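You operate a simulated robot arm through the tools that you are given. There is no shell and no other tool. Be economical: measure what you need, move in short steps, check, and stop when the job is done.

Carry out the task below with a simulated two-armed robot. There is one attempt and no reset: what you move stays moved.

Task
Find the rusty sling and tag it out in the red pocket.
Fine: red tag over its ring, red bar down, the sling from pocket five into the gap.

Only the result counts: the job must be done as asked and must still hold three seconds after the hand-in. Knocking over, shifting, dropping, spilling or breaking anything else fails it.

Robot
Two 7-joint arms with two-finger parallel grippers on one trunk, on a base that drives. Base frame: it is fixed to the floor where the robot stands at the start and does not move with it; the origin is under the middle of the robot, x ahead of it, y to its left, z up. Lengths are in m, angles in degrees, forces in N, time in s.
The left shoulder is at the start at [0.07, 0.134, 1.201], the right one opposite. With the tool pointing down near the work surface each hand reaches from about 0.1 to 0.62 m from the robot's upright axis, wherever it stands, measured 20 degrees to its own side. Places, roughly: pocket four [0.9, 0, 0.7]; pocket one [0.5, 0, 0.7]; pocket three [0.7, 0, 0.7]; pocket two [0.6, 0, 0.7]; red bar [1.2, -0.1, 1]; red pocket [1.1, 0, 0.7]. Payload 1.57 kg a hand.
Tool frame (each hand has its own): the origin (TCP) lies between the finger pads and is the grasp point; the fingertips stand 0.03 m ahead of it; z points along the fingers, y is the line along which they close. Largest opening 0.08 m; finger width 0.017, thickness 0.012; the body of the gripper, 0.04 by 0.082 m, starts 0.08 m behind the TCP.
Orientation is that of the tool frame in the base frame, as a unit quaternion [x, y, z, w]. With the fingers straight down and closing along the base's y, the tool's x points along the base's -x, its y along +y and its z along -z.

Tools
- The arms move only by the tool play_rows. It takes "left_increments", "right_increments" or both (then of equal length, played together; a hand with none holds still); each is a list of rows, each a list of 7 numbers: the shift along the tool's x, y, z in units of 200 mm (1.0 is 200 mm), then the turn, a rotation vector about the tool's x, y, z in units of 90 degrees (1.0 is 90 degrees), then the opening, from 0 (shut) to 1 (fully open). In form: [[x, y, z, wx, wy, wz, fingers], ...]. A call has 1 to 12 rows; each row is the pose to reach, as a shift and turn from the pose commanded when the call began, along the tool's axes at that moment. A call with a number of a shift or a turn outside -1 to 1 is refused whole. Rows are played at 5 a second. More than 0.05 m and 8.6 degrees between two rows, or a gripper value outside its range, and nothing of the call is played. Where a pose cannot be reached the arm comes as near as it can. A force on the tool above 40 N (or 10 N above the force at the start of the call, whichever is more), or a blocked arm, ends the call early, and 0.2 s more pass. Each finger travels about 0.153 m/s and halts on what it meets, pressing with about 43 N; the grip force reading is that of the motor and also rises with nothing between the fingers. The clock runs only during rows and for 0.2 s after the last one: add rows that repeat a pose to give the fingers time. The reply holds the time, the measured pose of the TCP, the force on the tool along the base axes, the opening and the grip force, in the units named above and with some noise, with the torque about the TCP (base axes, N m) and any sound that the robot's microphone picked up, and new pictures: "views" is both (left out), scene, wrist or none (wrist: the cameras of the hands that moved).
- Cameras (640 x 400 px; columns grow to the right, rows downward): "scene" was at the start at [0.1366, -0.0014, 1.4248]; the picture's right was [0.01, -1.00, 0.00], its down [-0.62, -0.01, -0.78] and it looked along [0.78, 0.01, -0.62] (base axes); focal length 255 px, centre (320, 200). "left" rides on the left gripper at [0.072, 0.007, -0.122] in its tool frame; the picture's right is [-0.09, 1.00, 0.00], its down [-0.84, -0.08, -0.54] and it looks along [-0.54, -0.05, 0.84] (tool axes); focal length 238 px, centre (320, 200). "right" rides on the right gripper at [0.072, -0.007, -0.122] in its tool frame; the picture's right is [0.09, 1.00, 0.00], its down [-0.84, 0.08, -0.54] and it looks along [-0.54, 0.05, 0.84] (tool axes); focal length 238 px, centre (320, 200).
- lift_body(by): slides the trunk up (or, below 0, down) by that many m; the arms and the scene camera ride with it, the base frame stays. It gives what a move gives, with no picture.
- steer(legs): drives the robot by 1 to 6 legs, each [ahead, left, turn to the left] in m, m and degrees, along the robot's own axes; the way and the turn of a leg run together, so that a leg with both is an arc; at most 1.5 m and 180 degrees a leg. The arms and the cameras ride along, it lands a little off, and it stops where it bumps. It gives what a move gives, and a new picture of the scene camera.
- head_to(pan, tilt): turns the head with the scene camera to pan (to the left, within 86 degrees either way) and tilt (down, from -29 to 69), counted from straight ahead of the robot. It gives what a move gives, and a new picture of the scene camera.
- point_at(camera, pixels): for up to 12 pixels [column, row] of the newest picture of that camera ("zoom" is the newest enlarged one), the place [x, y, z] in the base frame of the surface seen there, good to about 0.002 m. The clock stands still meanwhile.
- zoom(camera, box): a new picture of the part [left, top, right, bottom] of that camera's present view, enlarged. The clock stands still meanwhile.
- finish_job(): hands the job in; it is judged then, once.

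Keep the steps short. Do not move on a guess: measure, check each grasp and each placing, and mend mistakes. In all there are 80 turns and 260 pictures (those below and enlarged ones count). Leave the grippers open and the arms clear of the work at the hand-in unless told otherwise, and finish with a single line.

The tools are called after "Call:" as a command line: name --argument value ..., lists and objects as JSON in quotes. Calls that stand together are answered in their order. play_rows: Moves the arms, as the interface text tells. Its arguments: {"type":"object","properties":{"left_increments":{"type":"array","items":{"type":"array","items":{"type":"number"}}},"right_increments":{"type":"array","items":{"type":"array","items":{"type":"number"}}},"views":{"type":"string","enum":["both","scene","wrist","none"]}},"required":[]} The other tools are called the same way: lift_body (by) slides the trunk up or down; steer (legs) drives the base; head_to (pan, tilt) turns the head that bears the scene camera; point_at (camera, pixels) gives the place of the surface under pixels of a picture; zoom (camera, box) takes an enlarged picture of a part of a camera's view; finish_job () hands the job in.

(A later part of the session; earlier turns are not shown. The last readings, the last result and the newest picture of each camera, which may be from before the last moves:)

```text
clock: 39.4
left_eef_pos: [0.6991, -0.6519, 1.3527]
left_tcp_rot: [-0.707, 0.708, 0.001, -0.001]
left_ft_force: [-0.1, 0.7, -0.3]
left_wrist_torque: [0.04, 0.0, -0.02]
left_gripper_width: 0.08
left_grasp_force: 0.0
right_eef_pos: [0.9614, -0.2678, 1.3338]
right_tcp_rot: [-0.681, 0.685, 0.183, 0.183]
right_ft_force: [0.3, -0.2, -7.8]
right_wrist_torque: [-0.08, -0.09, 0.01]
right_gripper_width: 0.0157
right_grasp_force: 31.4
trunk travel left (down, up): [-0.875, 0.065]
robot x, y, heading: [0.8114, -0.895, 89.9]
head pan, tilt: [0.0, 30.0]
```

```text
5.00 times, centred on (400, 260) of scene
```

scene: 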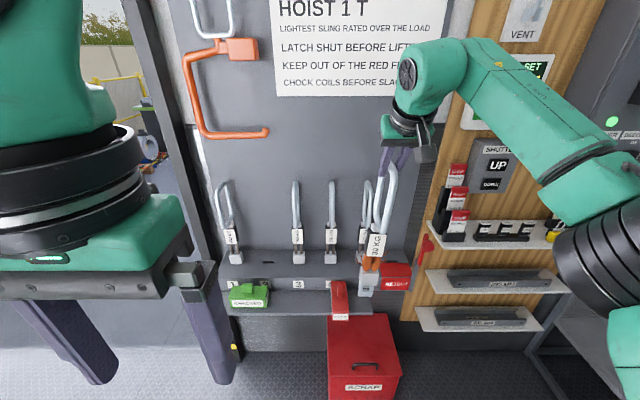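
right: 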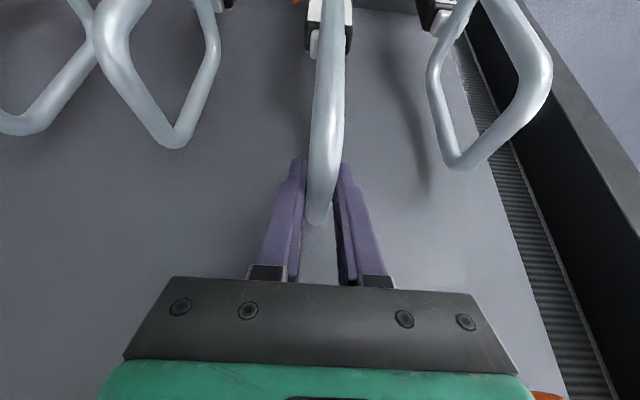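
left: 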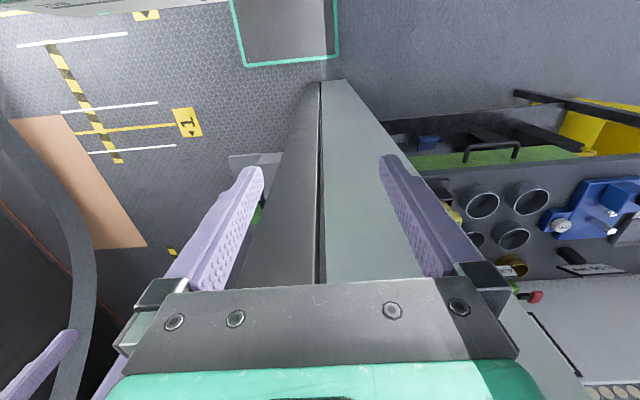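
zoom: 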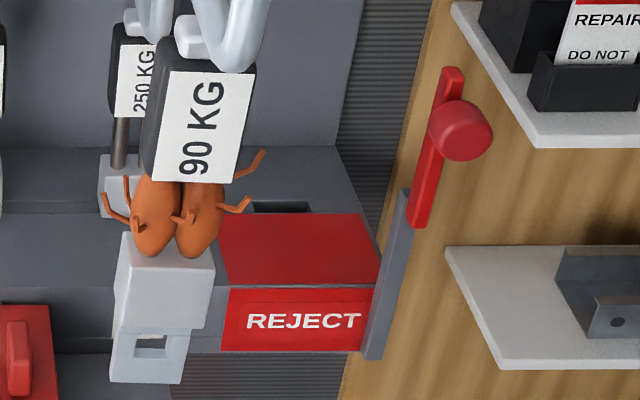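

Call:
point_at --camera "zoom" --pixels '[[305, 206], [309, 208], [312, 209], [316, 211], [290, 199], [290, 206], [290, 213], [260, 210], [450, 90], [425, 215], [405, 240], [375, 355]]'

Call:
point_at --camera "scene" --pixels '[[265, 262], [388, 190], [378, 205], [370, 293], [364, 293], [375, 279], [360, 279], [338, 287], [340, 301], [335, 318], [345, 318]]'

```text
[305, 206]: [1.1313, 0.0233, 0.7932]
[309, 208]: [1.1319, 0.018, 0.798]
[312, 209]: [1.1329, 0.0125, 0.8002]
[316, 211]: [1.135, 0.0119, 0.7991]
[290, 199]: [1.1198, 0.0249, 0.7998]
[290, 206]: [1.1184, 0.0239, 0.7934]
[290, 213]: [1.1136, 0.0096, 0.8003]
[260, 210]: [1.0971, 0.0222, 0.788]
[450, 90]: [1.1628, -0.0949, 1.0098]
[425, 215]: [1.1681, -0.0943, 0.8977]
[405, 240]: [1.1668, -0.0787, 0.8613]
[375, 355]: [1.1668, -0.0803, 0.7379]
```

```text
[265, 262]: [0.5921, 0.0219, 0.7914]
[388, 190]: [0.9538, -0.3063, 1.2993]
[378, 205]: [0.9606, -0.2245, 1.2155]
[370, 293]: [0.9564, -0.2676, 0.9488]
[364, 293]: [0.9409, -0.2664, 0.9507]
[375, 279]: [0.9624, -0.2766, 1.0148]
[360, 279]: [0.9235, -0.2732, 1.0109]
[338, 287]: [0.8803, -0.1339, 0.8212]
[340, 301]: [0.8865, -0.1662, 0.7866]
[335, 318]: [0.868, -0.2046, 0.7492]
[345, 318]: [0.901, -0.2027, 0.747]
```

Reject slot: x 1.088–1.132, y 0.010–0.0245. The scrap bin is ahead of me there, so I look down to see the room between my base and the bin.

Call:
steer --legs '[[0.1, -0.148, 0]]'

Call:
head_to --pan 0 --tilt 69

```text
clock: 40.9
left_eef_pos: [0.8404, -0.554, 1.3516]
left_tcp_rot: [-0.706, 0.708, -0.002, 0.002]
left_ft_force: [0.1, 0.4, -0.1]
left_wrist_torque: [0.05, 0.01, -0.03]
left_gripper_width: 0.0802
left_grasp_force: 0.1
right_eef_pos: [1.1046, -0.1702, 1.3367]
right_tcp_rot: [-0.682, 0.684, 0.182, 0.185]
right_ft_force: [-0.4, 0.3, -7.7]
right_wrist_torque: [-0.05, 0.06, -0.02]
right_gripper_width: 0.0157
right_grasp_force: 31.7
trunk travel left (down, up): [-0.875, 0.065]
robot x, y, heading: [0.9622, -0.798, 89.8]
head pan, tilt: [0.0, 30.0]
```

scene: 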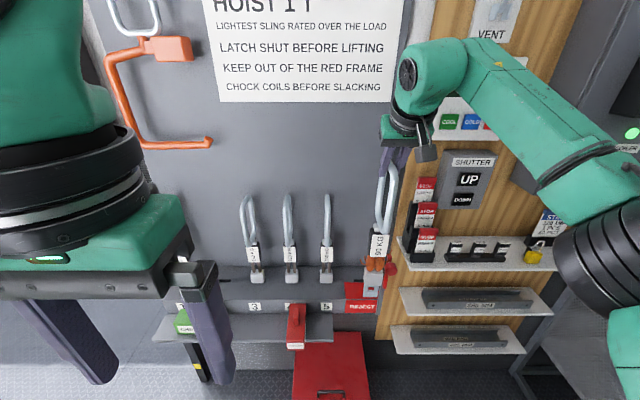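

```text
clock: 42.0
left_eef_pos: [0.8445, -0.551, 1.352]
left_tcp_rot: [-0.706, 0.709, 0.0, -0.001]
left_ft_force: [0.0, -0.3, -0.2]
left_wrist_torque: [0.0, 0.01, -0.02]
left_gripper_width: 0.0799
left_grasp_force: 0.0
right_eef_pos: [1.1088, -0.1675, 1.335]
right_tcp_rot: [-0.682, 0.685, 0.182, 0.182]
right_ft_force: [-0.2, -0.3, -8.2]
right_wrist_torque: [-0.04, 0.0, -0.01]
right_gripper_width: 0.016
right_grasp_force: 31.2
trunk travel left (down, up): [-0.875, 0.065]
robot x, y, heading: [0.9622, -0.7971, 89.9]
head pan, tilt: [0.0, 68.8]
```

scene: 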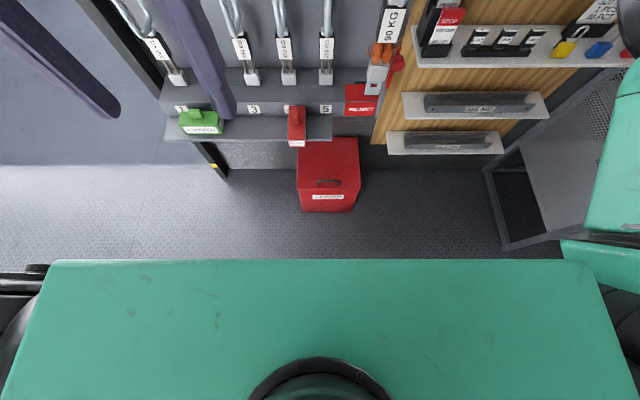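

Call:
point_at --camera "scene" --pixels '[[330, 254], [330, 214], [300, 210], [360, 205], [330, 264], [365, 88], [330, 195]]'

Call:
steer --legs '[[0.08, 0, 0]]'

```text
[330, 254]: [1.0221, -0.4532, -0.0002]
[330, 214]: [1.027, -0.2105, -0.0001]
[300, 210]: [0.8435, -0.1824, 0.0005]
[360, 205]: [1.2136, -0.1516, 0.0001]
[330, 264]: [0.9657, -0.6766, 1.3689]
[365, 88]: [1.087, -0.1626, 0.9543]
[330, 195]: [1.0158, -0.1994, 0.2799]
```

```text
clock: 43.0
left_eef_pos: [0.8441, -0.4833, 1.3554]
left_tcp_rot: [-0.706, 0.708, 0.002, 0.003]
left_ft_force: [0.0, -1.1, -0.5]
left_wrist_torque: [0.04, 0.0, -0.01]
left_gripper_width: 0.0797
left_grasp_force: 0.0
right_eef_pos: [1.1089, -0.0989, 1.3406]
right_tcp_rot: [-0.681, 0.683, 0.185, 0.187]
right_ft_force: [-0.1, -1.6, -6.5]
right_wrist_torque: [-0.15, 0.05, 0.03]
right_gripper_width: 0.0156
right_grasp_force: 32.0
trunk travel left (down, up): [-0.875, 0.065]
robot x, y, heading: [0.9602, -0.7174, 89.9]
head pan, tilt: [0.0, 68.8]
```

scene: 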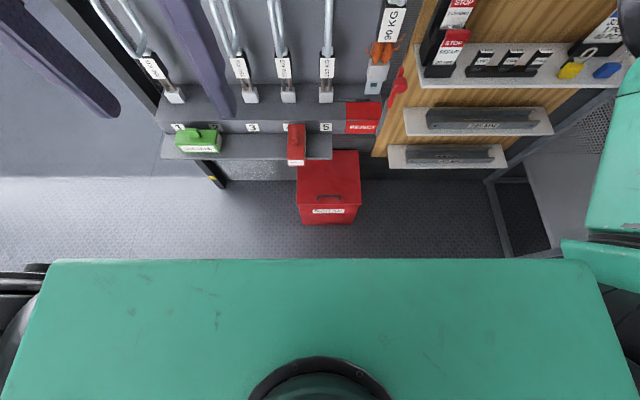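

The base front is at worst at y≈-0.27 after another 100 mm, bin front at -0.2: safe. The foot passes left of the bar. I advance 100 mm.

Call:
steer --legs '[[0.1, 0, 0]]'

Call:
head_to --pan -12 --tilt 42

```text
clock: 44.2
left_eef_pos: [0.845, -0.3813, 1.3544]
left_tcp_rot: [-0.705, 0.709, 0.003, 0.003]
left_ft_force: [0.4, 0.0, -0.9]
left_wrist_torque: [0.09, -0.03, 0.04]
left_gripper_width: 0.0799
left_grasp_force: 0.0
right_eef_pos: [1.1087, 0.0032, 1.3376]
right_tcp_rot: [-0.681, 0.684, 0.185, 0.184]
right_ft_force: [-0.2, -1.3, -7.1]
right_wrist_torque: [-0.07, -0.03, -0.02]
right_gripper_width: 0.0156
right_grasp_force: 31.2
trunk travel left (down, up): [-0.875, 0.065]
robot x, y, heading: [0.9625, -0.621, 89.8]
head pan, tilt: [0.0, 68.8]
```

scene: 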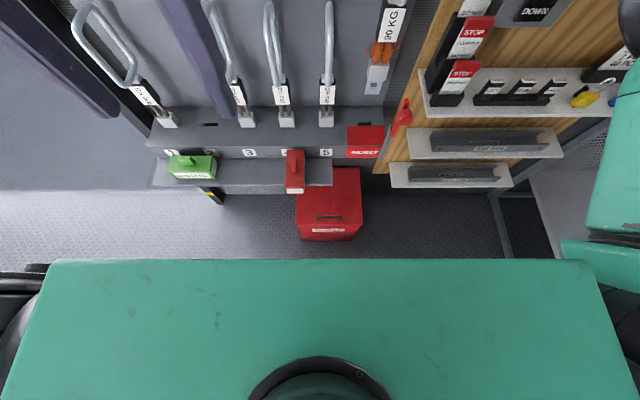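

```text
clock: 45.1
left_eef_pos: [0.8446, -0.3721, 1.3515]
left_tcp_rot: [-0.705, 0.709, -0.001, -0.002]
left_ft_force: [-0.3, 0.3, -0.9]
left_wrist_torque: [-0.01, -0.01, 0.01]
left_gripper_width: 0.0799
left_grasp_force: 0.1
right_eef_pos: [1.109, 0.0132, 1.3343]
right_tcp_rot: [-0.682, 0.685, 0.181, 0.18]
right_ft_force: [0.1, 0.5, -7.8]
right_wrist_torque: [-0.04, -0.02, 0.0]
right_gripper_width: 0.0157
right_grasp_force: 31.3
trunk travel left (down, up): [-0.875, 0.065]
robot x, y, heading: [0.9609, -0.6206, 90.1]
head pan, tilt: [-12.0, 42.0]
```

scene: 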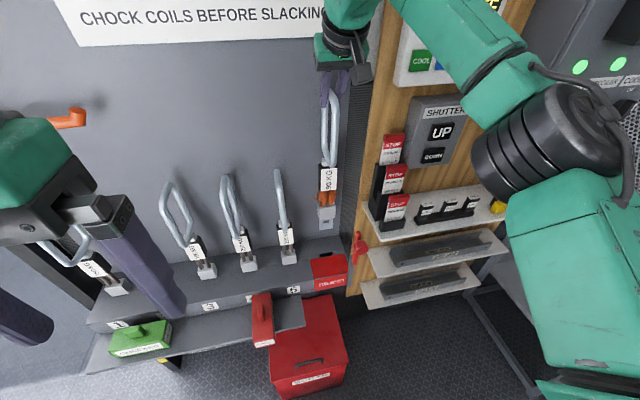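

The sling is over the slot. I lower the trunk 100 mm (foot to z≈0.84) and measure foot vs slot.

Call:
lift_body --by -0.1

Call:
zoom --camera "scene" --box '[290, 190, 380, 290]'

```text
clock: 46.4
left_eef_pos: [0.8443, -0.3737, 1.2525]
left_tcp_rot: [-0.705, 0.709, -0.001, 0.0]
left_ft_force: [1.3, 0.0, -0.3]
left_wrist_torque: [-0.01, 0.01, -0.01]
left_gripper_width: 0.0801
left_grasp_force: 0.1
right_eef_pos: [1.1093, 0.0111, 1.2338]
right_tcp_rot: [-0.681, 0.685, 0.181, 0.183]
right_ft_force: [-0.3, -0.3, -7.7]
right_wrist_torque: [-0.04, 0.03, 0.01]
right_gripper_width: 0.0159
right_grasp_force: 31.5
trunk travel left (down, up): [-0.775, 0.165]
robot x, y, heading: [0.956, -0.6145, 89.9]
head pan, tilt: [-12.0, 42.0]
```

```text
4.00 times, centred on (335, 240) of scene
```

zoom: 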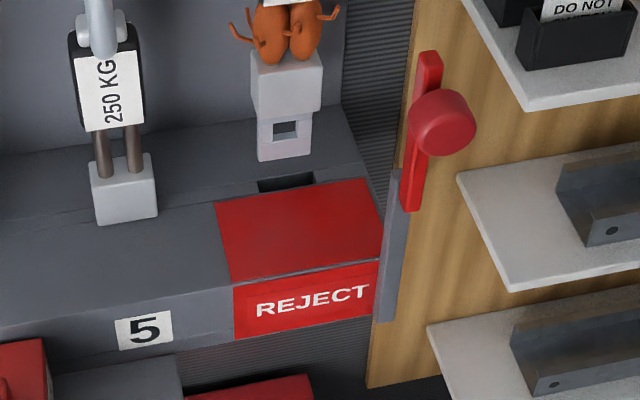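

Call:
point_at --camera "zoom" --pixels '[[261, 155], [308, 152], [285, 155], [263, 125], [308, 123], [257, 187], [315, 178], [262, 186], [311, 180], [286, 190], [286, 180], [286, 176]]'

```text
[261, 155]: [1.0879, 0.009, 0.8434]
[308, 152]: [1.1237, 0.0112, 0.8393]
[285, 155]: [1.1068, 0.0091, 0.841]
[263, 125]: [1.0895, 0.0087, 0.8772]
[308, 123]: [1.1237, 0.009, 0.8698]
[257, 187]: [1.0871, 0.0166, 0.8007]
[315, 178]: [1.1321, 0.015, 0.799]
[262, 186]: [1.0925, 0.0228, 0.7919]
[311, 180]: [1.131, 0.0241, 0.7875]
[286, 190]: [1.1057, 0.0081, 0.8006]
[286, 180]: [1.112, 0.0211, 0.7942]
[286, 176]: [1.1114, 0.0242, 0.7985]
```

Tang: x 1.087–1.126, front y≈0.009; slot 1.088–1.132, y 0.0105–0.0245. I shift +3.5 mm in x and +3 mm in y and lower 40 mm.

Call:
play_rows --right_increments '[[-0.013, -0.0175, 0.0075, 0, 0, 0, 0], [-0.013, -0.0175, 0.0075, 0, 0, 0, 0], [0.037, -0.0175, 0.094, 0, 0, 0, 0], [0.087, -0.0175, 0.181, 0, 0, 0, 0], [0.087, -0.0175, 0.181, 0, 0, 0, 0]]' --views "none"

Call:
zoom --camera "scene" --box '[290, 190, 380, 290]'

```text
clock: 47.6
left_eef_pos: [0.845, -0.373, 1.2524]
left_tcp_rot: [-0.705, 0.709, 0.0, 0.0]
left_ft_force: [0.5, 0.2, -0.3]
left_wrist_torque: [0.0, 0.04, -0.03]
left_gripper_width: 0.08
left_grasp_force: 0.0
right_eef_pos: [1.1104, 0.0141, 1.1946]
right_tcp_rot: [-0.681, 0.685, 0.182, 0.182]
right_ft_force: [0.1, 0.7, -8.3]
right_wrist_torque: [-0.07, -0.03, 0.03]
right_gripper_width: 0.0158
right_grasp_force: 31.5
trunk travel left (down, up): [-0.775, 0.165]
robot x, y, heading: [0.9593, -0.6156, 89.7]
head pan, tilt: [-12.0, 42.0]
```

```text
4.00 times, centred on (335, 240) of scene
```

zoom: 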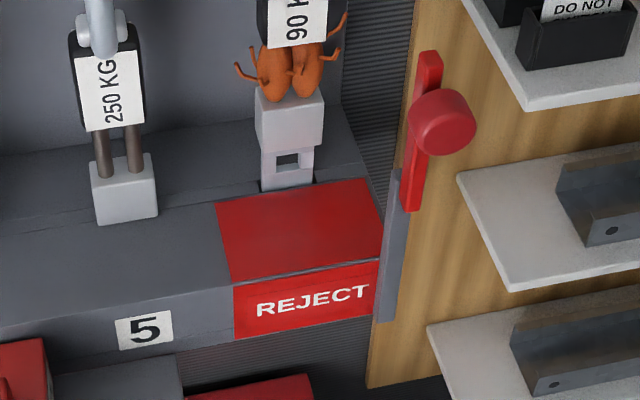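

The tang is at the slot mouth and free. I lower 30 mm further in small steps.

Call:
play_rows --right_increments '[[0.025, 0, 0.0433, 0, 0, 0, 0], [0.05, 0, 0.0866, 0, 0, 0, 0], [0.075, 0, 0.13, 0, 0, 0, 0], [0.075, 0, 0.13, 0, 0, 0, 0]]' --views "none"

Call:
zoom --camera "scene" --box '[290, 190, 380, 290]'

```text
clock: 48.6
left_eef_pos: [0.8455, -0.3736, 1.2521]
left_tcp_rot: [-0.706, 0.708, 0.0, -0.001]
left_ft_force: [-0.5, 0.2, -0.5]
left_wrist_torque: [0.0, 0.01, -0.02]
left_gripper_width: 0.0801
left_grasp_force: 0.0
right_eef_pos: [1.1115, 0.0141, 1.1639]
right_tcp_rot: [-0.682, 0.684, 0.182, 0.181]
right_ft_force: [0.0, -0.1, -7.6]
right_wrist_torque: [-0.05, -0.02, 0.03]
right_gripper_width: 0.0157
right_grasp_force: 32.0
trunk travel left (down, up): [-0.775, 0.165]
robot x, y, heading: [0.9625, -0.6171, 89.9]
head pan, tilt: [-12.0, 42.0]
```

```text
4.00 times, centred on (335, 240) of scene
```

zoom: 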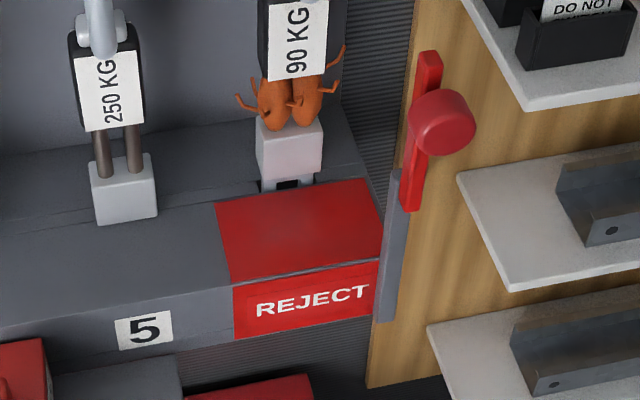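

It slides in freely. I lower the last ~23 mm until it rests.

Call:
play_rows --right_increments '[[0.025, 0, 0.0433, 0, 0, 0, 0], [0.045, 0, 0.078, 0, 0, 0, 0], [0.057, 0, 0.0987, 0, 0, 0, 0], [0.057, 0, 0.0987, 0, 0, 0, 0]]' --views "none"

Call:
zoom --camera "scene" --box '[290, 190, 380, 290]'

```text
clock: 49.6
left_eef_pos: [0.8452, -0.3736, 1.2517]
left_tcp_rot: [-0.705, 0.709, 0.0, 0.0]
left_ft_force: [-0.7, 0.1, -0.7]
left_wrist_torque: [0.01, 0.0, -0.03]
left_gripper_width: 0.08
left_grasp_force: 0.3
right_eef_pos: [1.111, 0.0129, 1.1433]
right_tcp_rot: [-0.682, 0.683, 0.184, 0.183]
right_ft_force: [-0.2, -0.7, 1.3]
right_wrist_torque: [0.12, -0.06, 0.02]
right_gripper_width: 0.0159
right_grasp_force: 31.4
trunk travel left (down, up): [-0.775, 0.165]
robot x, y, heading: [0.9611, -0.6214, 89.7]
head pan, tilt: [-12.0, 42.0]
```

```text
4.00 times, centred on (335, 240) of scene
```

zoom: 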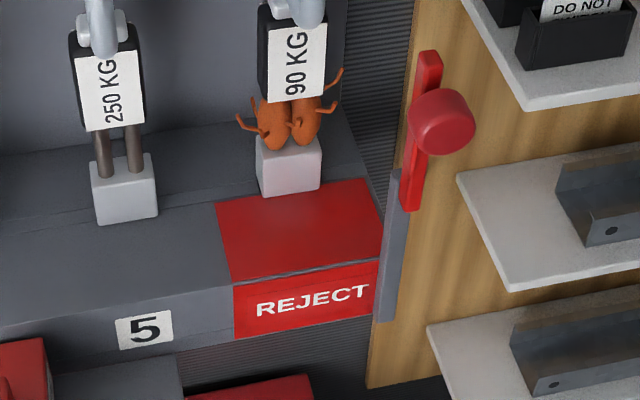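

Seated: weight off the hand. I open and withdraw 100 mm along the tool axis.

Call:
play_rows --right_increments '[[0, 0, 0, 0, 0, 0, 0.5], [0, 0, 0, 0, 0, 0, 1], [0, 0, 0, 0, 0, 0, 1], [0, 0, -0.125, 0, 0, 0, 1], [0, 0, -0.25, 0, 0, 0, 1], [0, 0, -0.375, 0, 0, 0, 1], [0, 0, -0.5, 0, 0, 0, 1], [0, 0, -0.5, 0, 0, 0, 1]]' --views "both"

```text
clock: 51.4
left_eef_pos: [0.8441, -0.3745, 1.2525]
left_tcp_rot: [-0.705, 0.709, 0.0, -0.001]
left_ft_force: [0.2, -0.1, -0.3]
left_wrist_torque: [-0.01, -0.01, 0.01]
left_gripper_width: 0.08
left_grasp_force: 0.0
right_eef_pos: [1.1106, -0.0372, 1.229]
right_tcp_rot: [-0.682, 0.685, 0.183, 0.181]
right_ft_force: [-0.7, 0.6, 0.2]
right_wrist_torque: [0.02, 0.0, -0.01]
right_gripper_width: 0.0799
right_grasp_force: 0.1
trunk travel left (down, up): [-0.775, 0.165]
robot x, y, heading: [0.9568, -0.6197, 89.7]
head pan, tilt: [-12.0, 42.0]
```

scene: 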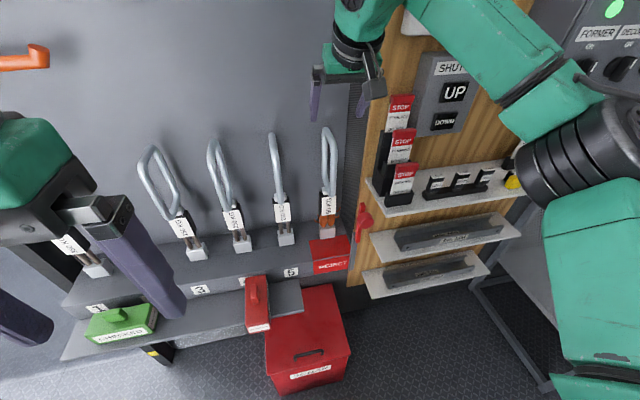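
right: 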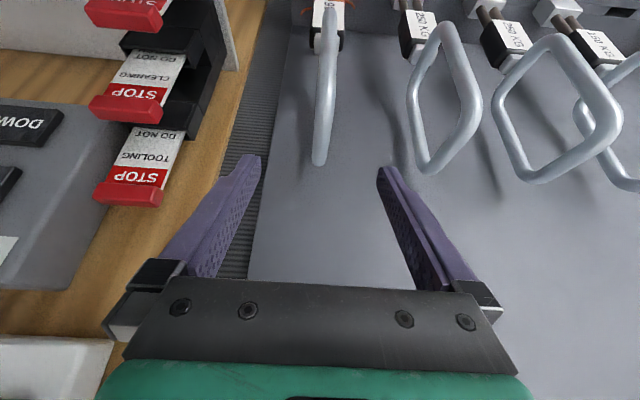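

The rusty sling stands in the red pocket. Next the red "DO NOT USE" tag on the lower ledge. I raise the right hand level again (tool down) pulling back, then look at the tag closely.

Call:
zoom --camera "scene" --box '[215, 255, 325, 345]'

Call:
steer --legs '[[-0.2, 0, 0], [0, 0.22, 0]]'

Call:
play_rows --right_increments '[[0, 0, 0, 0, 0.083, 0, 1], [0, 0, 0, 0, 0.167, 0, 1], [0, 0, 0, 0, 0.25, 0, 1], [0, 0, 0, 0, 0.333, 0, 1], [0, 0, 0, 0, 0.333, 0, 1]]' --views "both"

```text
4.44 times, centred on (270, 300) of scene
```

zoom: 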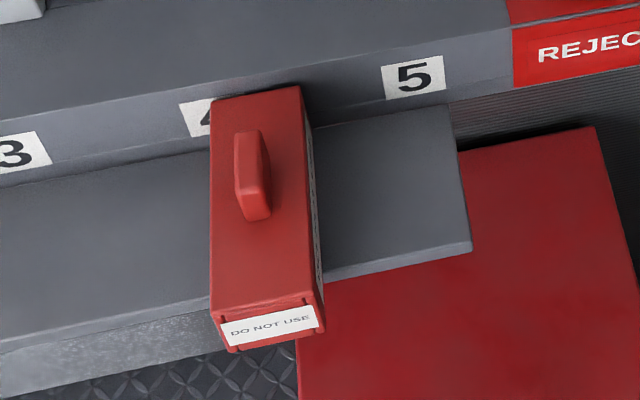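

```text
clock: 54.3
left_eef_pos: [0.6311, -0.5722, 1.2536]
left_tcp_rot: [-0.705, 0.709, 0.001, 0.0]
left_ft_force: [0.6, -0.6, -0.3]
left_wrist_torque: [0.02, -0.02, -0.03]
left_gripper_width: 0.0799
left_grasp_force: 0.1
right_eef_pos: [0.8982, -0.2347, 1.2291]
right_tcp_rot: [-0.681, 0.685, 0.182, 0.182]
right_ft_force: [0.2, 0.8, 0.0]
right_wrist_torque: [0.03, -0.01, 0.0]
right_gripper_width: 0.0801
right_grasp_force: 0.1
trunk travel left (down, up): [-0.775, 0.165]
robot x, y, heading: [0.7445, -0.8159, 89.5]
head pan, tilt: [-12.0, 42.0]
```

scene: 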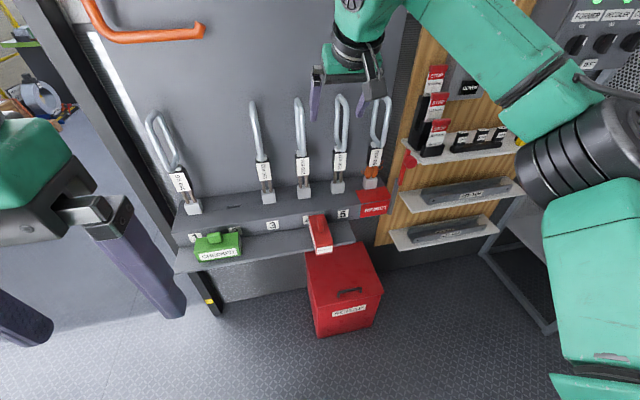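

```text
clock: 55.5
left_eef_pos: [0.6314, -0.5729, 1.2536]
left_tcp_rot: [-0.705, 0.709, 0.001, -0.001]
left_ft_force: [1.1, 0.1, -0.6]
left_wrist_torque: [0.03, 0.03, 0.05]
left_gripper_width: 0.0799
left_grasp_force: 0.0
right_eef_pos: [0.8978, -0.2656, 1.2147]
right_tcp_rot: [-0.705, 0.709, 0.001, -0.002]
right_ft_force: [0.4, 0.2, -0.2]
right_wrist_torque: [-0.01, 0.01, -0.02]
right_gripper_width: 0.0799
right_grasp_force: 0.1
right hand out of reach, approached as far as the arm can: row 3, 4, 5
trunk travel left (down, up): [-0.775, 0.165]
robot x, y, heading: [0.7443, -0.8137, 89.7]
head pan, tilt: [-12.0, 42.0]
```

scene: 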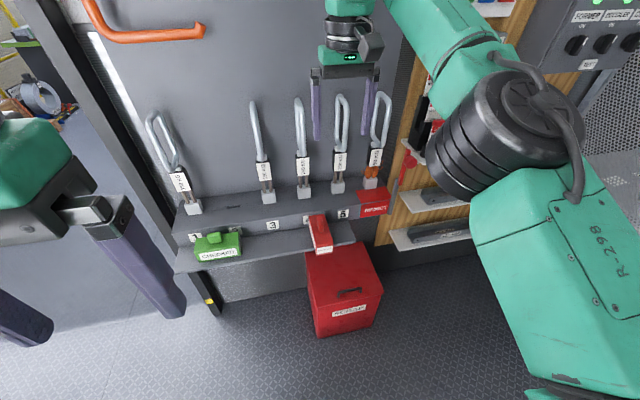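
right: 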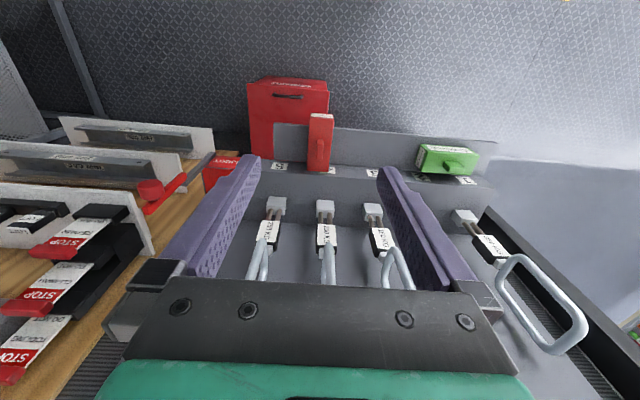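

The tag block sits on the ledge; the hand is at its reach limit, so I pull it back 80 mm, drive 200 mm closer, and look at the tag from above.

Call:
play_rows --right_increments '[[0.2, 0, 0, 0, 0, 0, 1], [0.4, 0, 0, 0, 0, 0, 1], [0.4, 0, 0, 0, 0, 0, 1]]' --views "none"

Call:
steer --legs '[[0.17, 0, 0]]'

Call:
play_rows --right_increments '[[0, 0, 0.2, 0, 0, 0, 1], [0, 0, 0.4, 0, 0, 0, 1], [0, 0, 0.6, 0, 0, 0, 1], [0, 0, 0.8, 0, 0, 0, 1], [0, 0, 0.8, 0, 0, 0, 1]]' --views "both"

```text
clock: 56.3
left_eef_pos: [0.6267, -0.5729, 1.2525]
left_tcp_rot: [-0.705, 0.709, -0.001, 0.001]
left_ft_force: [-0.2, -0.1, -0.1]
left_wrist_torque: [-0.01, -0.01, 0.01]
left_gripper_width: 0.0799
left_grasp_force: 0.1
right_eef_pos: [0.8926, -0.3456, 1.2145]
right_tcp_rot: [-0.705, 0.709, -0.001, 0.0]
right_ft_force: [0.1, 0.1, -0.9]
right_wrist_torque: [0.0, -0.02, 0.03]
right_gripper_width: 0.0803
right_grasp_force: 0.1
trunk travel left (down, up): [-0.775, 0.165]
robot x, y, heading: [0.7442, -0.8133, 89.8]
head pan, tilt: [-12.0, 42.0]
```

```text
clock: 57.8
left_eef_pos: [0.6291, -0.4081, 1.2533]
left_tcp_rot: [-0.706, 0.709, 0.001, 0.002]
left_ft_force: [-0.8, -0.4, 0.0]
left_wrist_torque: [0.0, 0.02, 0.0]
left_gripper_width: 0.0802
left_grasp_force: 0.0
right_eef_pos: [0.893, -0.181, 1.2156]
right_tcp_rot: [-0.706, 0.708, 0.001, 0.001]
right_ft_force: [0.0, -0.8, 0.1]
right_wrist_torque: [0.04, -0.01, 0.0]
right_gripper_width: 0.0802
right_grasp_force: 0.0
trunk travel left (down, up): [-0.775, 0.165]
robot x, y, heading: [0.7442, -0.6473, 89.7]
head pan, tilt: [-12.0, 42.0]
```

scene: 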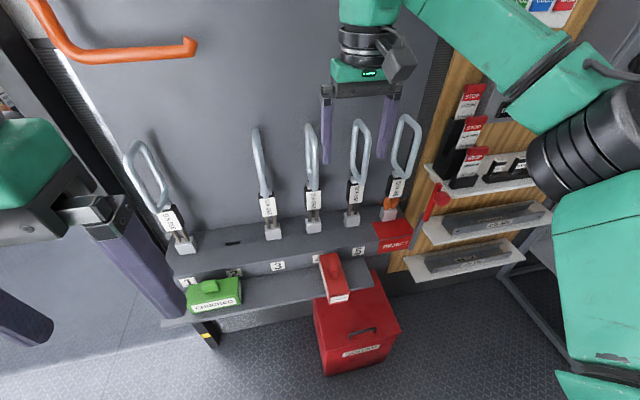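

```text
clock: 59.0
left_eef_pos: [0.6297, -0.4048, 1.2528]
left_tcp_rot: [-0.705, 0.709, 0.001, 0.0]
left_ft_force: [-0.4, 0.8, 0.0]
left_wrist_torque: [0.0, 0.0, 0.01]
left_gripper_width: 0.0796
left_grasp_force: 0.2
right_eef_pos: [0.8941, -0.179, 1.0547]
right_tcp_rot: [-0.706, 0.708, 0.0, -0.001]
right_ft_force: [0.0, -0.8, 0.1]
right_wrist_torque: [0.03, -0.01, 0.0]
right_gripper_width: 0.0801
right_grasp_force: 0.1
trunk travel left (down, up): [-0.775, 0.165]
robot x, y, heading: [0.7441, -0.6477, 89.8]
head pan, tilt: [-12.0, 42.0]
```

scene: 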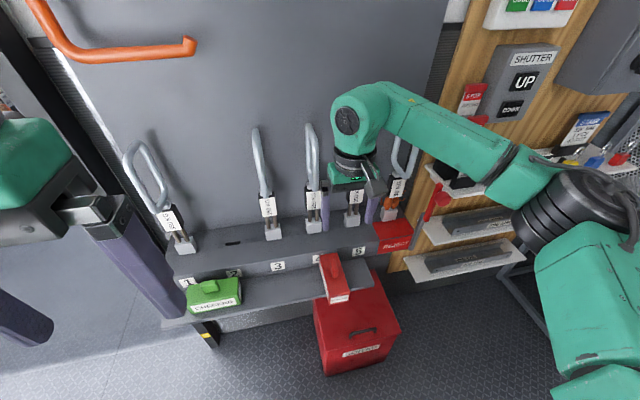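
right: 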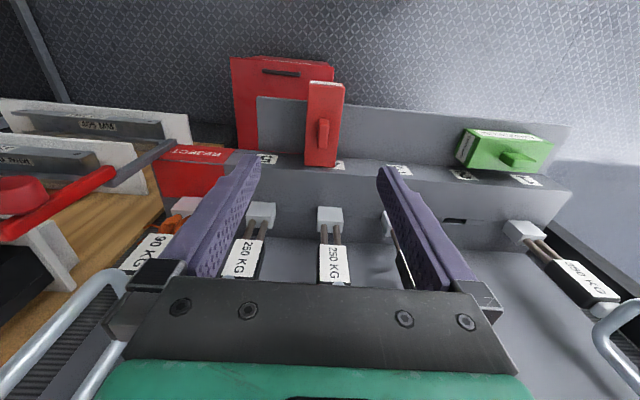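

Call:
zoom --camera "right" --box '[280, 60, 370, 180]'

Call:
point_at --camera "right" --pixels '[[324, 122], [323, 130], [322, 143], [310, 85], [342, 87], [307, 162], [337, 163], [324, 160], [326, 88], [313, 120], [336, 120]]'

Call:
zoom --camera "scene" --box '[300, 235, 380, 315]'

Call:
point_at --camera "scene" --pixels '[[336, 264], [338, 274], [322, 256], [339, 254], [328, 300], [348, 296], [338, 300], [346, 285], [365, 285], [300, 315]]'

```text
3.33 times, centred on (325, 120) of right
```

zoom: 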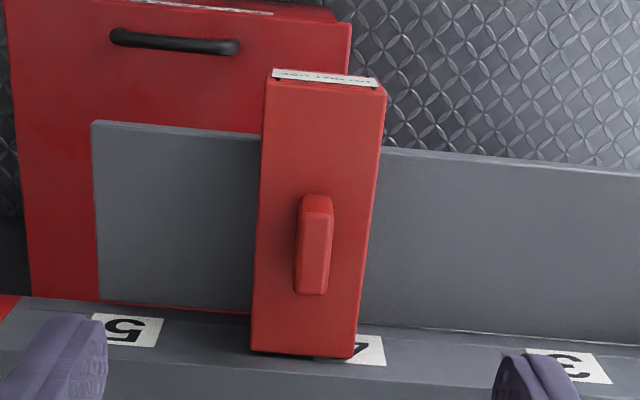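

```text
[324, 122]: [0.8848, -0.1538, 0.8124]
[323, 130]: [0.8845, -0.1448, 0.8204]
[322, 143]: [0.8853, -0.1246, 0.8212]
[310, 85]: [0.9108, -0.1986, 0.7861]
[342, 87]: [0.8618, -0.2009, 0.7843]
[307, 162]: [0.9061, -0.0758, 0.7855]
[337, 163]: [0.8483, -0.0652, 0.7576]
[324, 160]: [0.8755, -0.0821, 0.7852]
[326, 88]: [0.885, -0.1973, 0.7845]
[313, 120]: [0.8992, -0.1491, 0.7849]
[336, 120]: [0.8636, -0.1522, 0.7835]
```

```text
5.00 times, centred on (340, 275) of scene
```

zoom: 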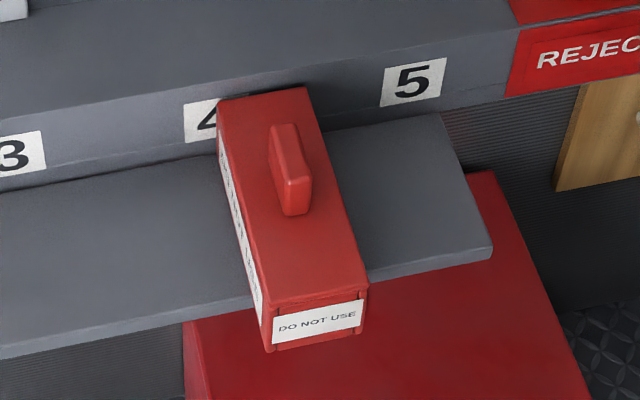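

```text
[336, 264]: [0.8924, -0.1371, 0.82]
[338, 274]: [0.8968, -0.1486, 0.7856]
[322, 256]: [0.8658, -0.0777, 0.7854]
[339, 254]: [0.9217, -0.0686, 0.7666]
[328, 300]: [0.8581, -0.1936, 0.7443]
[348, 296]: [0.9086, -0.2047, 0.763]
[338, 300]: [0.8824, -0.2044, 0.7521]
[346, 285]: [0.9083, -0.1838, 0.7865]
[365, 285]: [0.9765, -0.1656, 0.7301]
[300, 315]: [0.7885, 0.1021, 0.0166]
```

The tag: x 0.862–0.910, y -0.204…-0.075, top z 0.786, aligned with y. I'll grip its body around the middle (y -0.139). First to 90 mm above.

Call:
play_rows --right_increments '[[-0.1, 0.02, 0.2, 0, 0, 0, 1], [-0.2, 0.045, 0.4, 0, 0, 0, 1], [-0.2, 0.045, 0.6, 0, 0, 0, 1], [-0.2, 0.045, 0.8, 0, 0, 0, 1], [-0.2, 0.045, 0.9, 0, 0, 0, 1], [-0.2, 0.045, 0.9, 0, 0, 0, 1]]' --views "both"

```text
clock: 60.4
left_eef_pos: [0.6286, -0.4056, 1.2534]
left_tcp_rot: [-0.705, 0.709, 0.001, 0.0]
left_ft_force: [-0.2, 0.5, 0.3]
left_wrist_torque: [0.03, -0.01, 0.0]
left_gripper_width: 0.0797
left_grasp_force: 0.0
right_eef_pos: [0.8849, -0.1371, 0.8736]
right_tcp_rot: [-0.706, 0.708, 0.0, 0.0]
right_ft_force: [-0.8, 0.6, -0.1]
right_wrist_torque: [0.0, -0.05, 0.0]
right_gripper_width: 0.0801
right_grasp_force: 0.1
trunk travel left (down, up): [-0.775, 0.165]
robot x, y, heading: [0.7498, -0.6488, 89.7]
head pan, tilt: [-12.0, 42.0]
```

scene: 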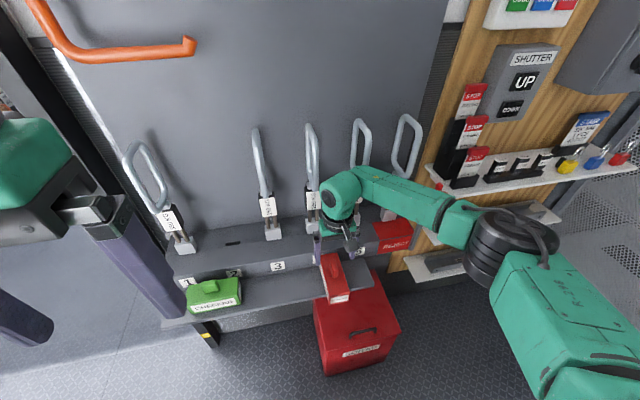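
right: 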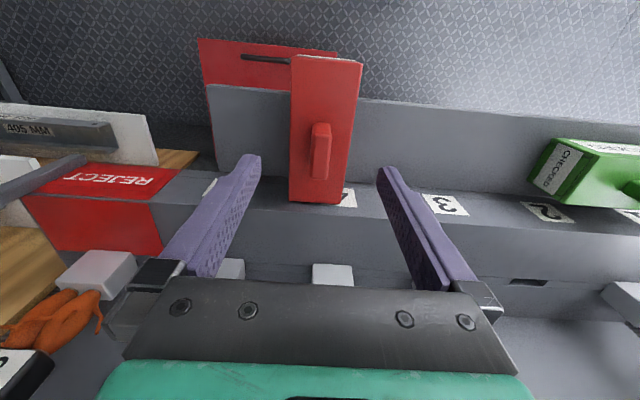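

Aligned. I lower to z 0.79 and close on the tag body.

Call:
play_rows --right_increments '[[0, 0, 0.15, 0, 0, 0, 1], [0, 0, 0.3, 0, 0, 0, 1], [0, 0, 0.415, 0, 0, 0, 1], [0, 0, 0.415, 0, 0, 0, 1], [0, 0, 0.415, 0, 0, 0, 0.5], [0, 0, 0.415, 0, 0, 0, 0.2], [0, 0, 0.415, 0, 0, 0, 0], [0, 0, 0.415, 0, 0, 0, 0]]' --views "both"

```text
clock: 62.1
left_eef_pos: [0.6299, -0.4055, 1.2517]
left_tcp_rot: [-0.705, 0.709, 0.001, 0.0]
left_ft_force: [0.0, 0.0, 0.2]
left_wrist_torque: [-0.02, 0.0, -0.02]
left_gripper_width: 0.08
left_grasp_force: 0.0
right_eef_pos: [0.884, -0.1373, 0.7924]
right_tcp_rot: [-0.706, 0.709, 0.001, -0.001]
right_ft_force: [0.1, -0.2, -0.6]
right_wrist_torque: [-0.01, -0.02, -0.01]
right_gripper_width: 0.0555
right_grasp_force: 42.8
trunk travel left (down, up): [-0.775, 0.165]
robot x, y, heading: [0.744, -0.6471, 89.7]
head pan, tilt: [-12.0, 42.0]
```

scene: 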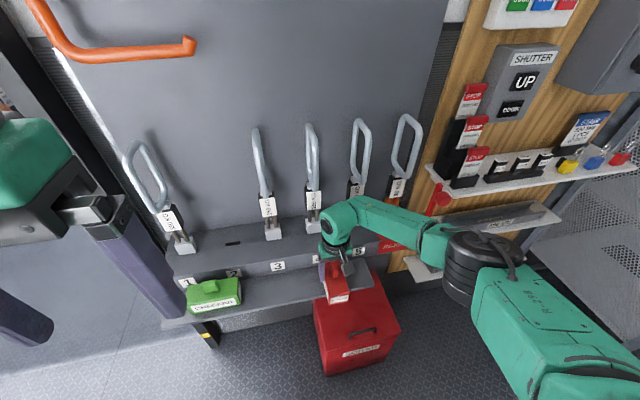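
right: 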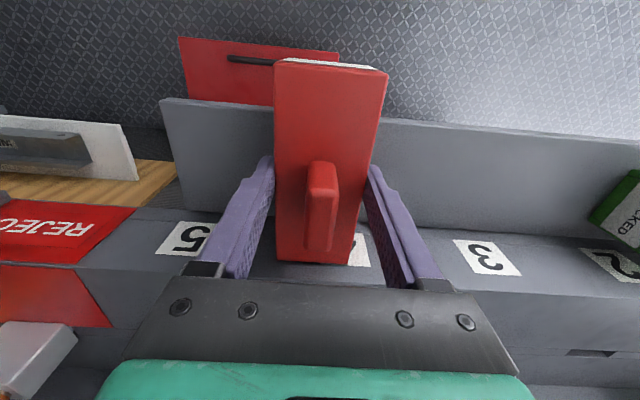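

Grip at 55 mm. I lift the tag 200 mm and look at its underside.

Call:
play_rows --right_increments '[[0, 0, -0.1, 0, 0, 0, 0], [0, 0, -0.3, 0, 0, 0, 0], [0, 0, -0.5, 0, 0, 0, 0], [0, 0, -0.7, 0, 0, 0, 0], [0, 0, -0.9, 0, 0, 0, 0], [0, 0, -1, 0, 0, 0, 0], [0, 0, -1, 0, 0, 0, 0]]' --views "both"

Call:
zoom --camera "scene" --box '[290, 160, 400, 300]'

```text
clock: 63.8
left_eef_pos: [0.6296, -0.4049, 1.2528]
left_tcp_rot: [-0.706, 0.708, 0.001, 0.001]
left_ft_force: [-0.2, 0.0, 1.0]
left_wrist_torque: [-0.02, 0.02, 0.01]
left_gripper_width: 0.0801
left_grasp_force: 0.0
right_eef_pos: [0.8843, -0.1383, 0.9914]
right_tcp_rot: [-0.706, 0.709, 0.001, 0.0]
right_ft_force: [0.3, -0.1, -0.2]
right_wrist_torque: [0.01, -0.04, 0.01]
right_gripper_width: 0.0
right_grasp_force: 21.5
trunk travel left (down, up): [-0.775, 0.165]
robot x, y, heading: [0.7466, -0.6465, 89.9]
head pan, tilt: [-12.0, 42.0]
```

scene: 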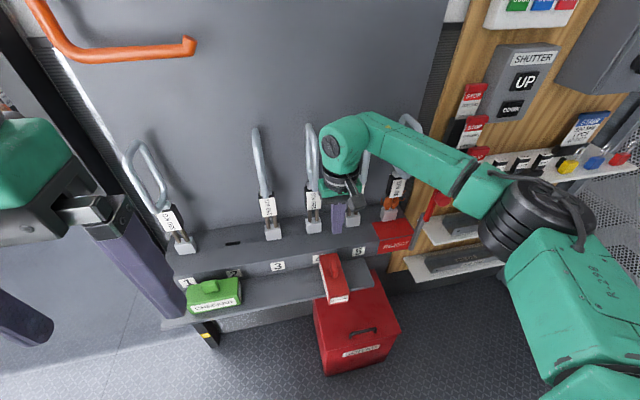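
right: 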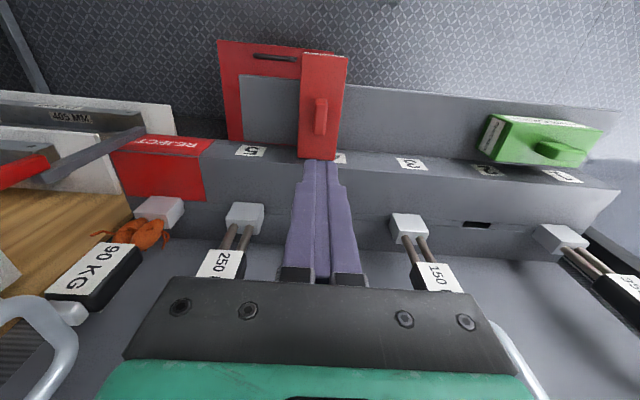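

```text
2.86 times, centred on (345, 230) of scene
```

zoom: 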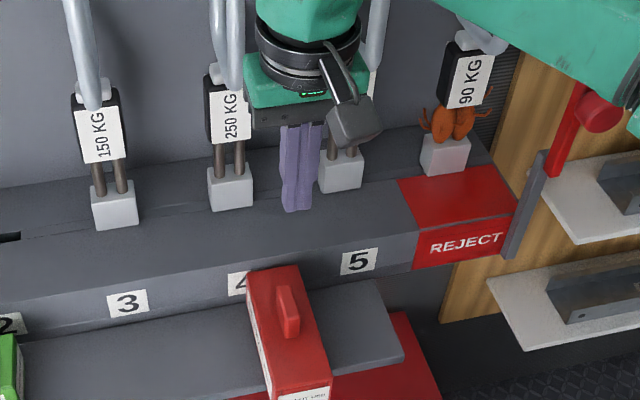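

The fingers slid off: the tag body flares downward, so the top knob is the handle. I check that the tag is still in place and measure the knob.

Call:
zoom --camera "right" --box '[275, 40, 375, 170]'

Call:
point_at --camera "zoom" --pixels '[[280, 190], [315, 190], [297, 190], [273, 288], [310, 293], [290, 291], [293, 250], [255, 370], [330, 375], [280, 45], [330, 50], [293, 220]]'

```text
3.08 times, centred on (325, 105) of right
```

zoom: 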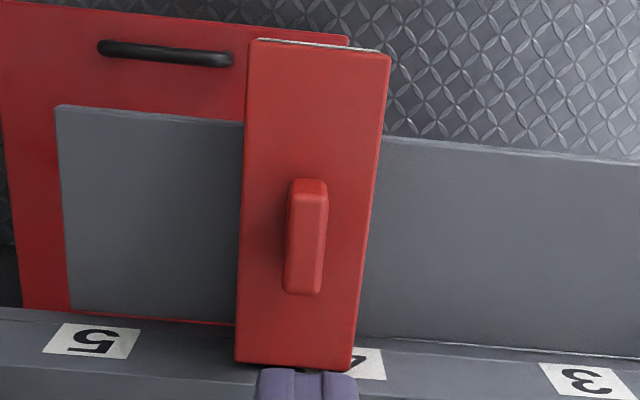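

```text
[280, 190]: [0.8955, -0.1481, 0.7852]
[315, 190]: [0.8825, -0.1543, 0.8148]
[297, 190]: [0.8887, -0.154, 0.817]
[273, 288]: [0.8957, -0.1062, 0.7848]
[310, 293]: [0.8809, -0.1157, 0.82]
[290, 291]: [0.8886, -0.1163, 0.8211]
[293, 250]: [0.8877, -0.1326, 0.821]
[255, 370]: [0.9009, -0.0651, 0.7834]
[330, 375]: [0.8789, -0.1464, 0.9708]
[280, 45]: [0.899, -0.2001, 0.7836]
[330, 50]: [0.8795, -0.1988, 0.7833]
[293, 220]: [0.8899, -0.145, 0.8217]
```

The tag is unmoved; knob centre [0.885, -0.134], z 0.786–0.821. I open halfway, lower so the tips stand 5 mm above the block top, and close on the knob.

Call:
play_rows --right_increments '[[-0.02, 0, 0, 0, 0, 0, 0.6], [-0.02, 0, 0.2, 0, 0, 0, 0.6], [-0.02, 0, 0.4, 0, 0, 0, 0.6], [-0.02, 0, 0.6, 0, 0, 0, 0.6], [-0.02, 0, 0.76, 0, 0, 0, 0.6], [-0.02, 0, 0.85, 0, 0, 0, 0.6], [-0.02, 0, 0.85, 0, 0, 0, 0.6], [-0.02, 0, 0.85, 0, 0, 0, 0.3], [-0.02, 0, 0.85, 0, 0, 0, 0], [-0.02, 0, 0.85, 0, 0, 0, 0]]' --views "wrist"

```text
clock: 66.0
left_eef_pos: [0.6287, -0.4045, 1.2521]
left_tcp_rot: [-0.705, 0.709, 0.0, 0.0]
left_ft_force: [0.8, -0.8, -0.5]
left_wrist_torque: [0.02, -0.01, 0.0]
left_gripper_width: 0.08
left_grasp_force: 0.2
right_eef_pos: [0.8846, -0.1344, 0.8218]
right_tcp_rot: [-0.706, 0.708, 0.0, 0.0]
right_ft_force: [-0.9, 0.7, 1.2]
right_wrist_torque: [0.02, 0.0, -0.02]
right_gripper_width: 0.0151
right_grasp_force: 31.5
trunk travel left (down, up): [-0.775, 0.165]
robot x, y, heading: [0.745, -0.6499, 89.7]
head pan, tilt: [-12.0, 42.0]
```

right: 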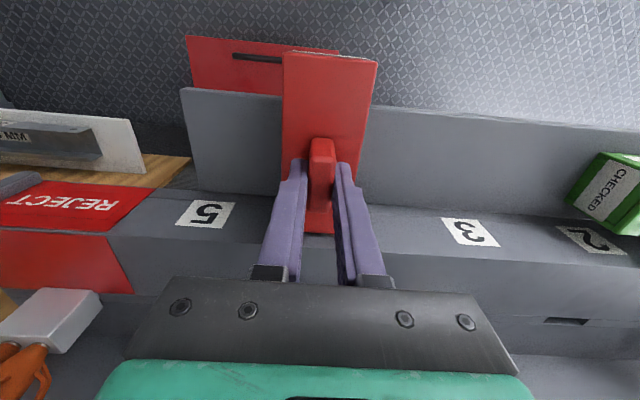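

Held at 15 mm on the knob. I lift slowly, 150 mm.

Call:
play_rows --right_increments '[[0, 0, -0.05, 0, 0, 0, 0], [0, 0, -0.15, 0, 0, 0, 0], [0, 0, -0.3, 0, 0, 0, 0], [0, 0, -0.45, 0, 0, 0, 0], [0, 0, -0.6, 0, 0, 0, 0], [0, 0, -0.75, 0, 0, 0, 0], [0, 0, -0.75, 0, 0, 0, 0]]' --views "both"

```text
clock: 67.5
left_eef_pos: [0.6293, -0.4044, 1.2518]
left_tcp_rot: [-0.705, 0.709, 0.001, 0.001]
left_ft_force: [-1.2, 0.2, 0.3]
left_wrist_torque: [0.01, 0.04, 0.03]
left_gripper_width: 0.08
left_grasp_force: 0.1
right_eef_pos: [0.8844, -0.1326, 0.9718]
right_tcp_rot: [-0.706, 0.708, 0.0, -0.002]
right_ft_force: [-0.4, 0.1, -0.9]
right_wrist_torque: [-0.01, -0.06, 0.01]
right_gripper_width: 0.0152
right_grasp_force: 31.2
trunk travel left (down, up): [-0.775, 0.165]
robot x, y, heading: [0.744, -0.644, 89.8]
head pan, tilt: [-12.0, 42.0]
```

scene: 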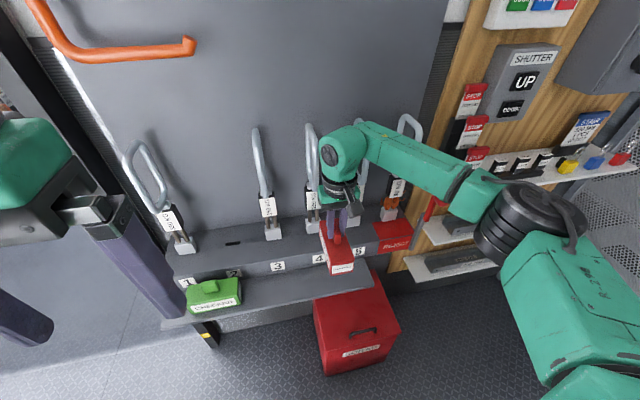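
right: 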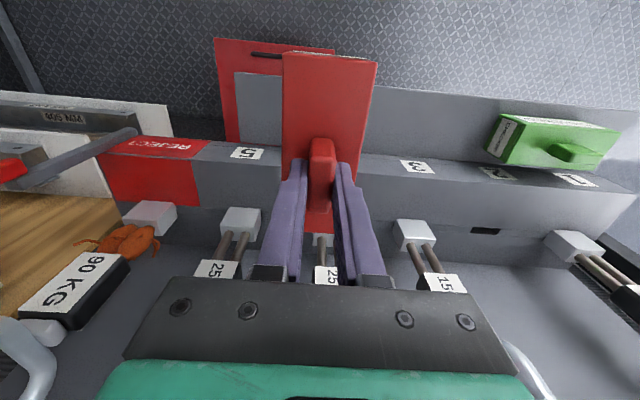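

The tag rides along. I back off, raise the trunk for reach, raise the hand, and strafe to the reject pocket.

Call:
steer --legs '[[-0.15, 0, 0]]'

Call:
lift_body --by 0.16

Call:
play_rows --right_increments '[[-0.07, 0, -0.16, 0, 0, 0, 0], [-0.14, 0, -0.32, 0, 0, 0, 0], [-0.21, 0, -0.48, 0, 0, 0, 0], [-0.3, 0, -0.65, 0, 0, 0, 0], [-0.3, 0, -0.65, 0, 0, 0, 0]]' --views "none"

Call:
steer --legs '[[0, -0.222, 0]]'

```text
clock: 68.9
left_eef_pos: [0.6298, -0.5514, 1.2519]
left_tcp_rot: [-0.705, 0.71, 0.0, -0.001]
left_ft_force: [0.3, -1.0, -0.1]
left_wrist_torque: [0.0, -0.04, 0.01]
left_gripper_width: 0.0802
left_grasp_force: 0.0
right_eef_pos: [0.885, -0.2818, 0.9692]
right_tcp_rot: [-0.705, 0.709, 0.0, -0.002]
right_ft_force: [-0.4, -0.3, -0.6]
right_wrist_torque: [-0.02, -0.02, 0.01]
right_gripper_width: 0.0154
right_grasp_force: 31.0
trunk travel left (down, up): [-0.775, 0.165]
robot x, y, heading: [0.7466, -0.7989, 89.6]
head pan, tilt: [-12.0, 42.0]
```

scene: 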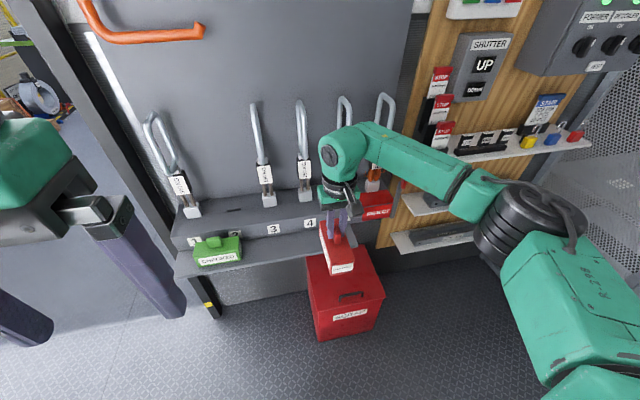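

```text
clock: 70.8
left_eef_pos: [0.6283, -0.5536, 1.4125]
left_tcp_rot: [-0.704, 0.71, 0.001, 0.001]
left_ft_force: [0.2, 0.0, -0.6]
left_wrist_torque: [-0.03, 0.0, 0.01]
left_gripper_width: 0.08
left_grasp_force: 0.0
right_eef_pos: [0.8846, -0.2831, 1.1306]
right_tcp_rot: [-0.705, 0.709, 0.0, -0.001]
right_ft_force: [0.4, -0.1, -0.1]
right_wrist_torque: [0.0, 0.01, 0.01]
right_gripper_width: 0.0149
right_grasp_force: 30.7
trunk travel left (down, up): [-0.935, 0.005]
robot x, y, heading: [0.7439, -0.8005, 89.9]
head pan, tilt: [-12.0, 42.0]
```

```text
clock: 72.0
left_eef_pos: [0.6284, -0.5557, 1.4131]
left_tcp_rot: [-0.705, 0.709, 0.0, 0.0]
left_ft_force: [-1.2, 0.0, 0.6]
left_wrist_torque: [-0.01, 0.03, -0.03]
left_gripper_width: 0.0799
left_grasp_force: 0.2
right_eef_pos: [0.8833, -0.2246, 1.2609]
right_tcp_rot: [-0.705, 0.709, 0.0, 0.0]
right_ft_force: [-0.1, 0.3, -1.0]
right_wrist_torque: [-0.02, -0.01, -0.03]
right_gripper_width: 0.0153
right_grasp_force: 31.5
trunk travel left (down, up): [-0.935, 0.005]
robot x, y, heading: [0.7442, -0.7976, 89.8]
head pan, tilt: [-12.0, 42.0]
```

```text
clock: 73.6
left_eef_pos: [0.8419, -0.5557, 1.4128]
left_tcp_rot: [-0.704, 0.71, -0.001, 0.002]
left_ft_force: [-0.9, -0.5, 0.4]
left_wrist_torque: [-0.01, -0.03, 0.05]
left_gripper_width: 0.0801
left_grasp_force: 0.1
right_eef_pos: [1.0991, -0.2255, 1.263]
right_tcp_rot: [-0.705, 0.71, -0.001, 0.001]
right_ft_force: [-0.5, -0.6, 0.1]
right_wrist_torque: [-0.01, -0.04, -0.02]
right_gripper_width: 0.0153
right_grasp_force: 30.9
trunk travel left (down, up): [-0.935, 0.005]
robot x, y, heading: [0.9625, -0.7995, 89.5]
head pan, tilt: [-12.0, 42.0]
```

scene: 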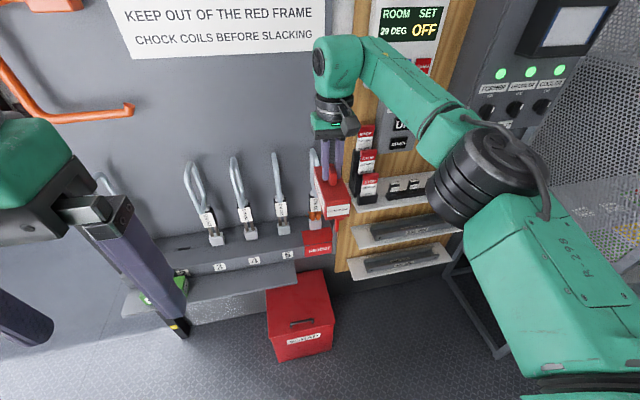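

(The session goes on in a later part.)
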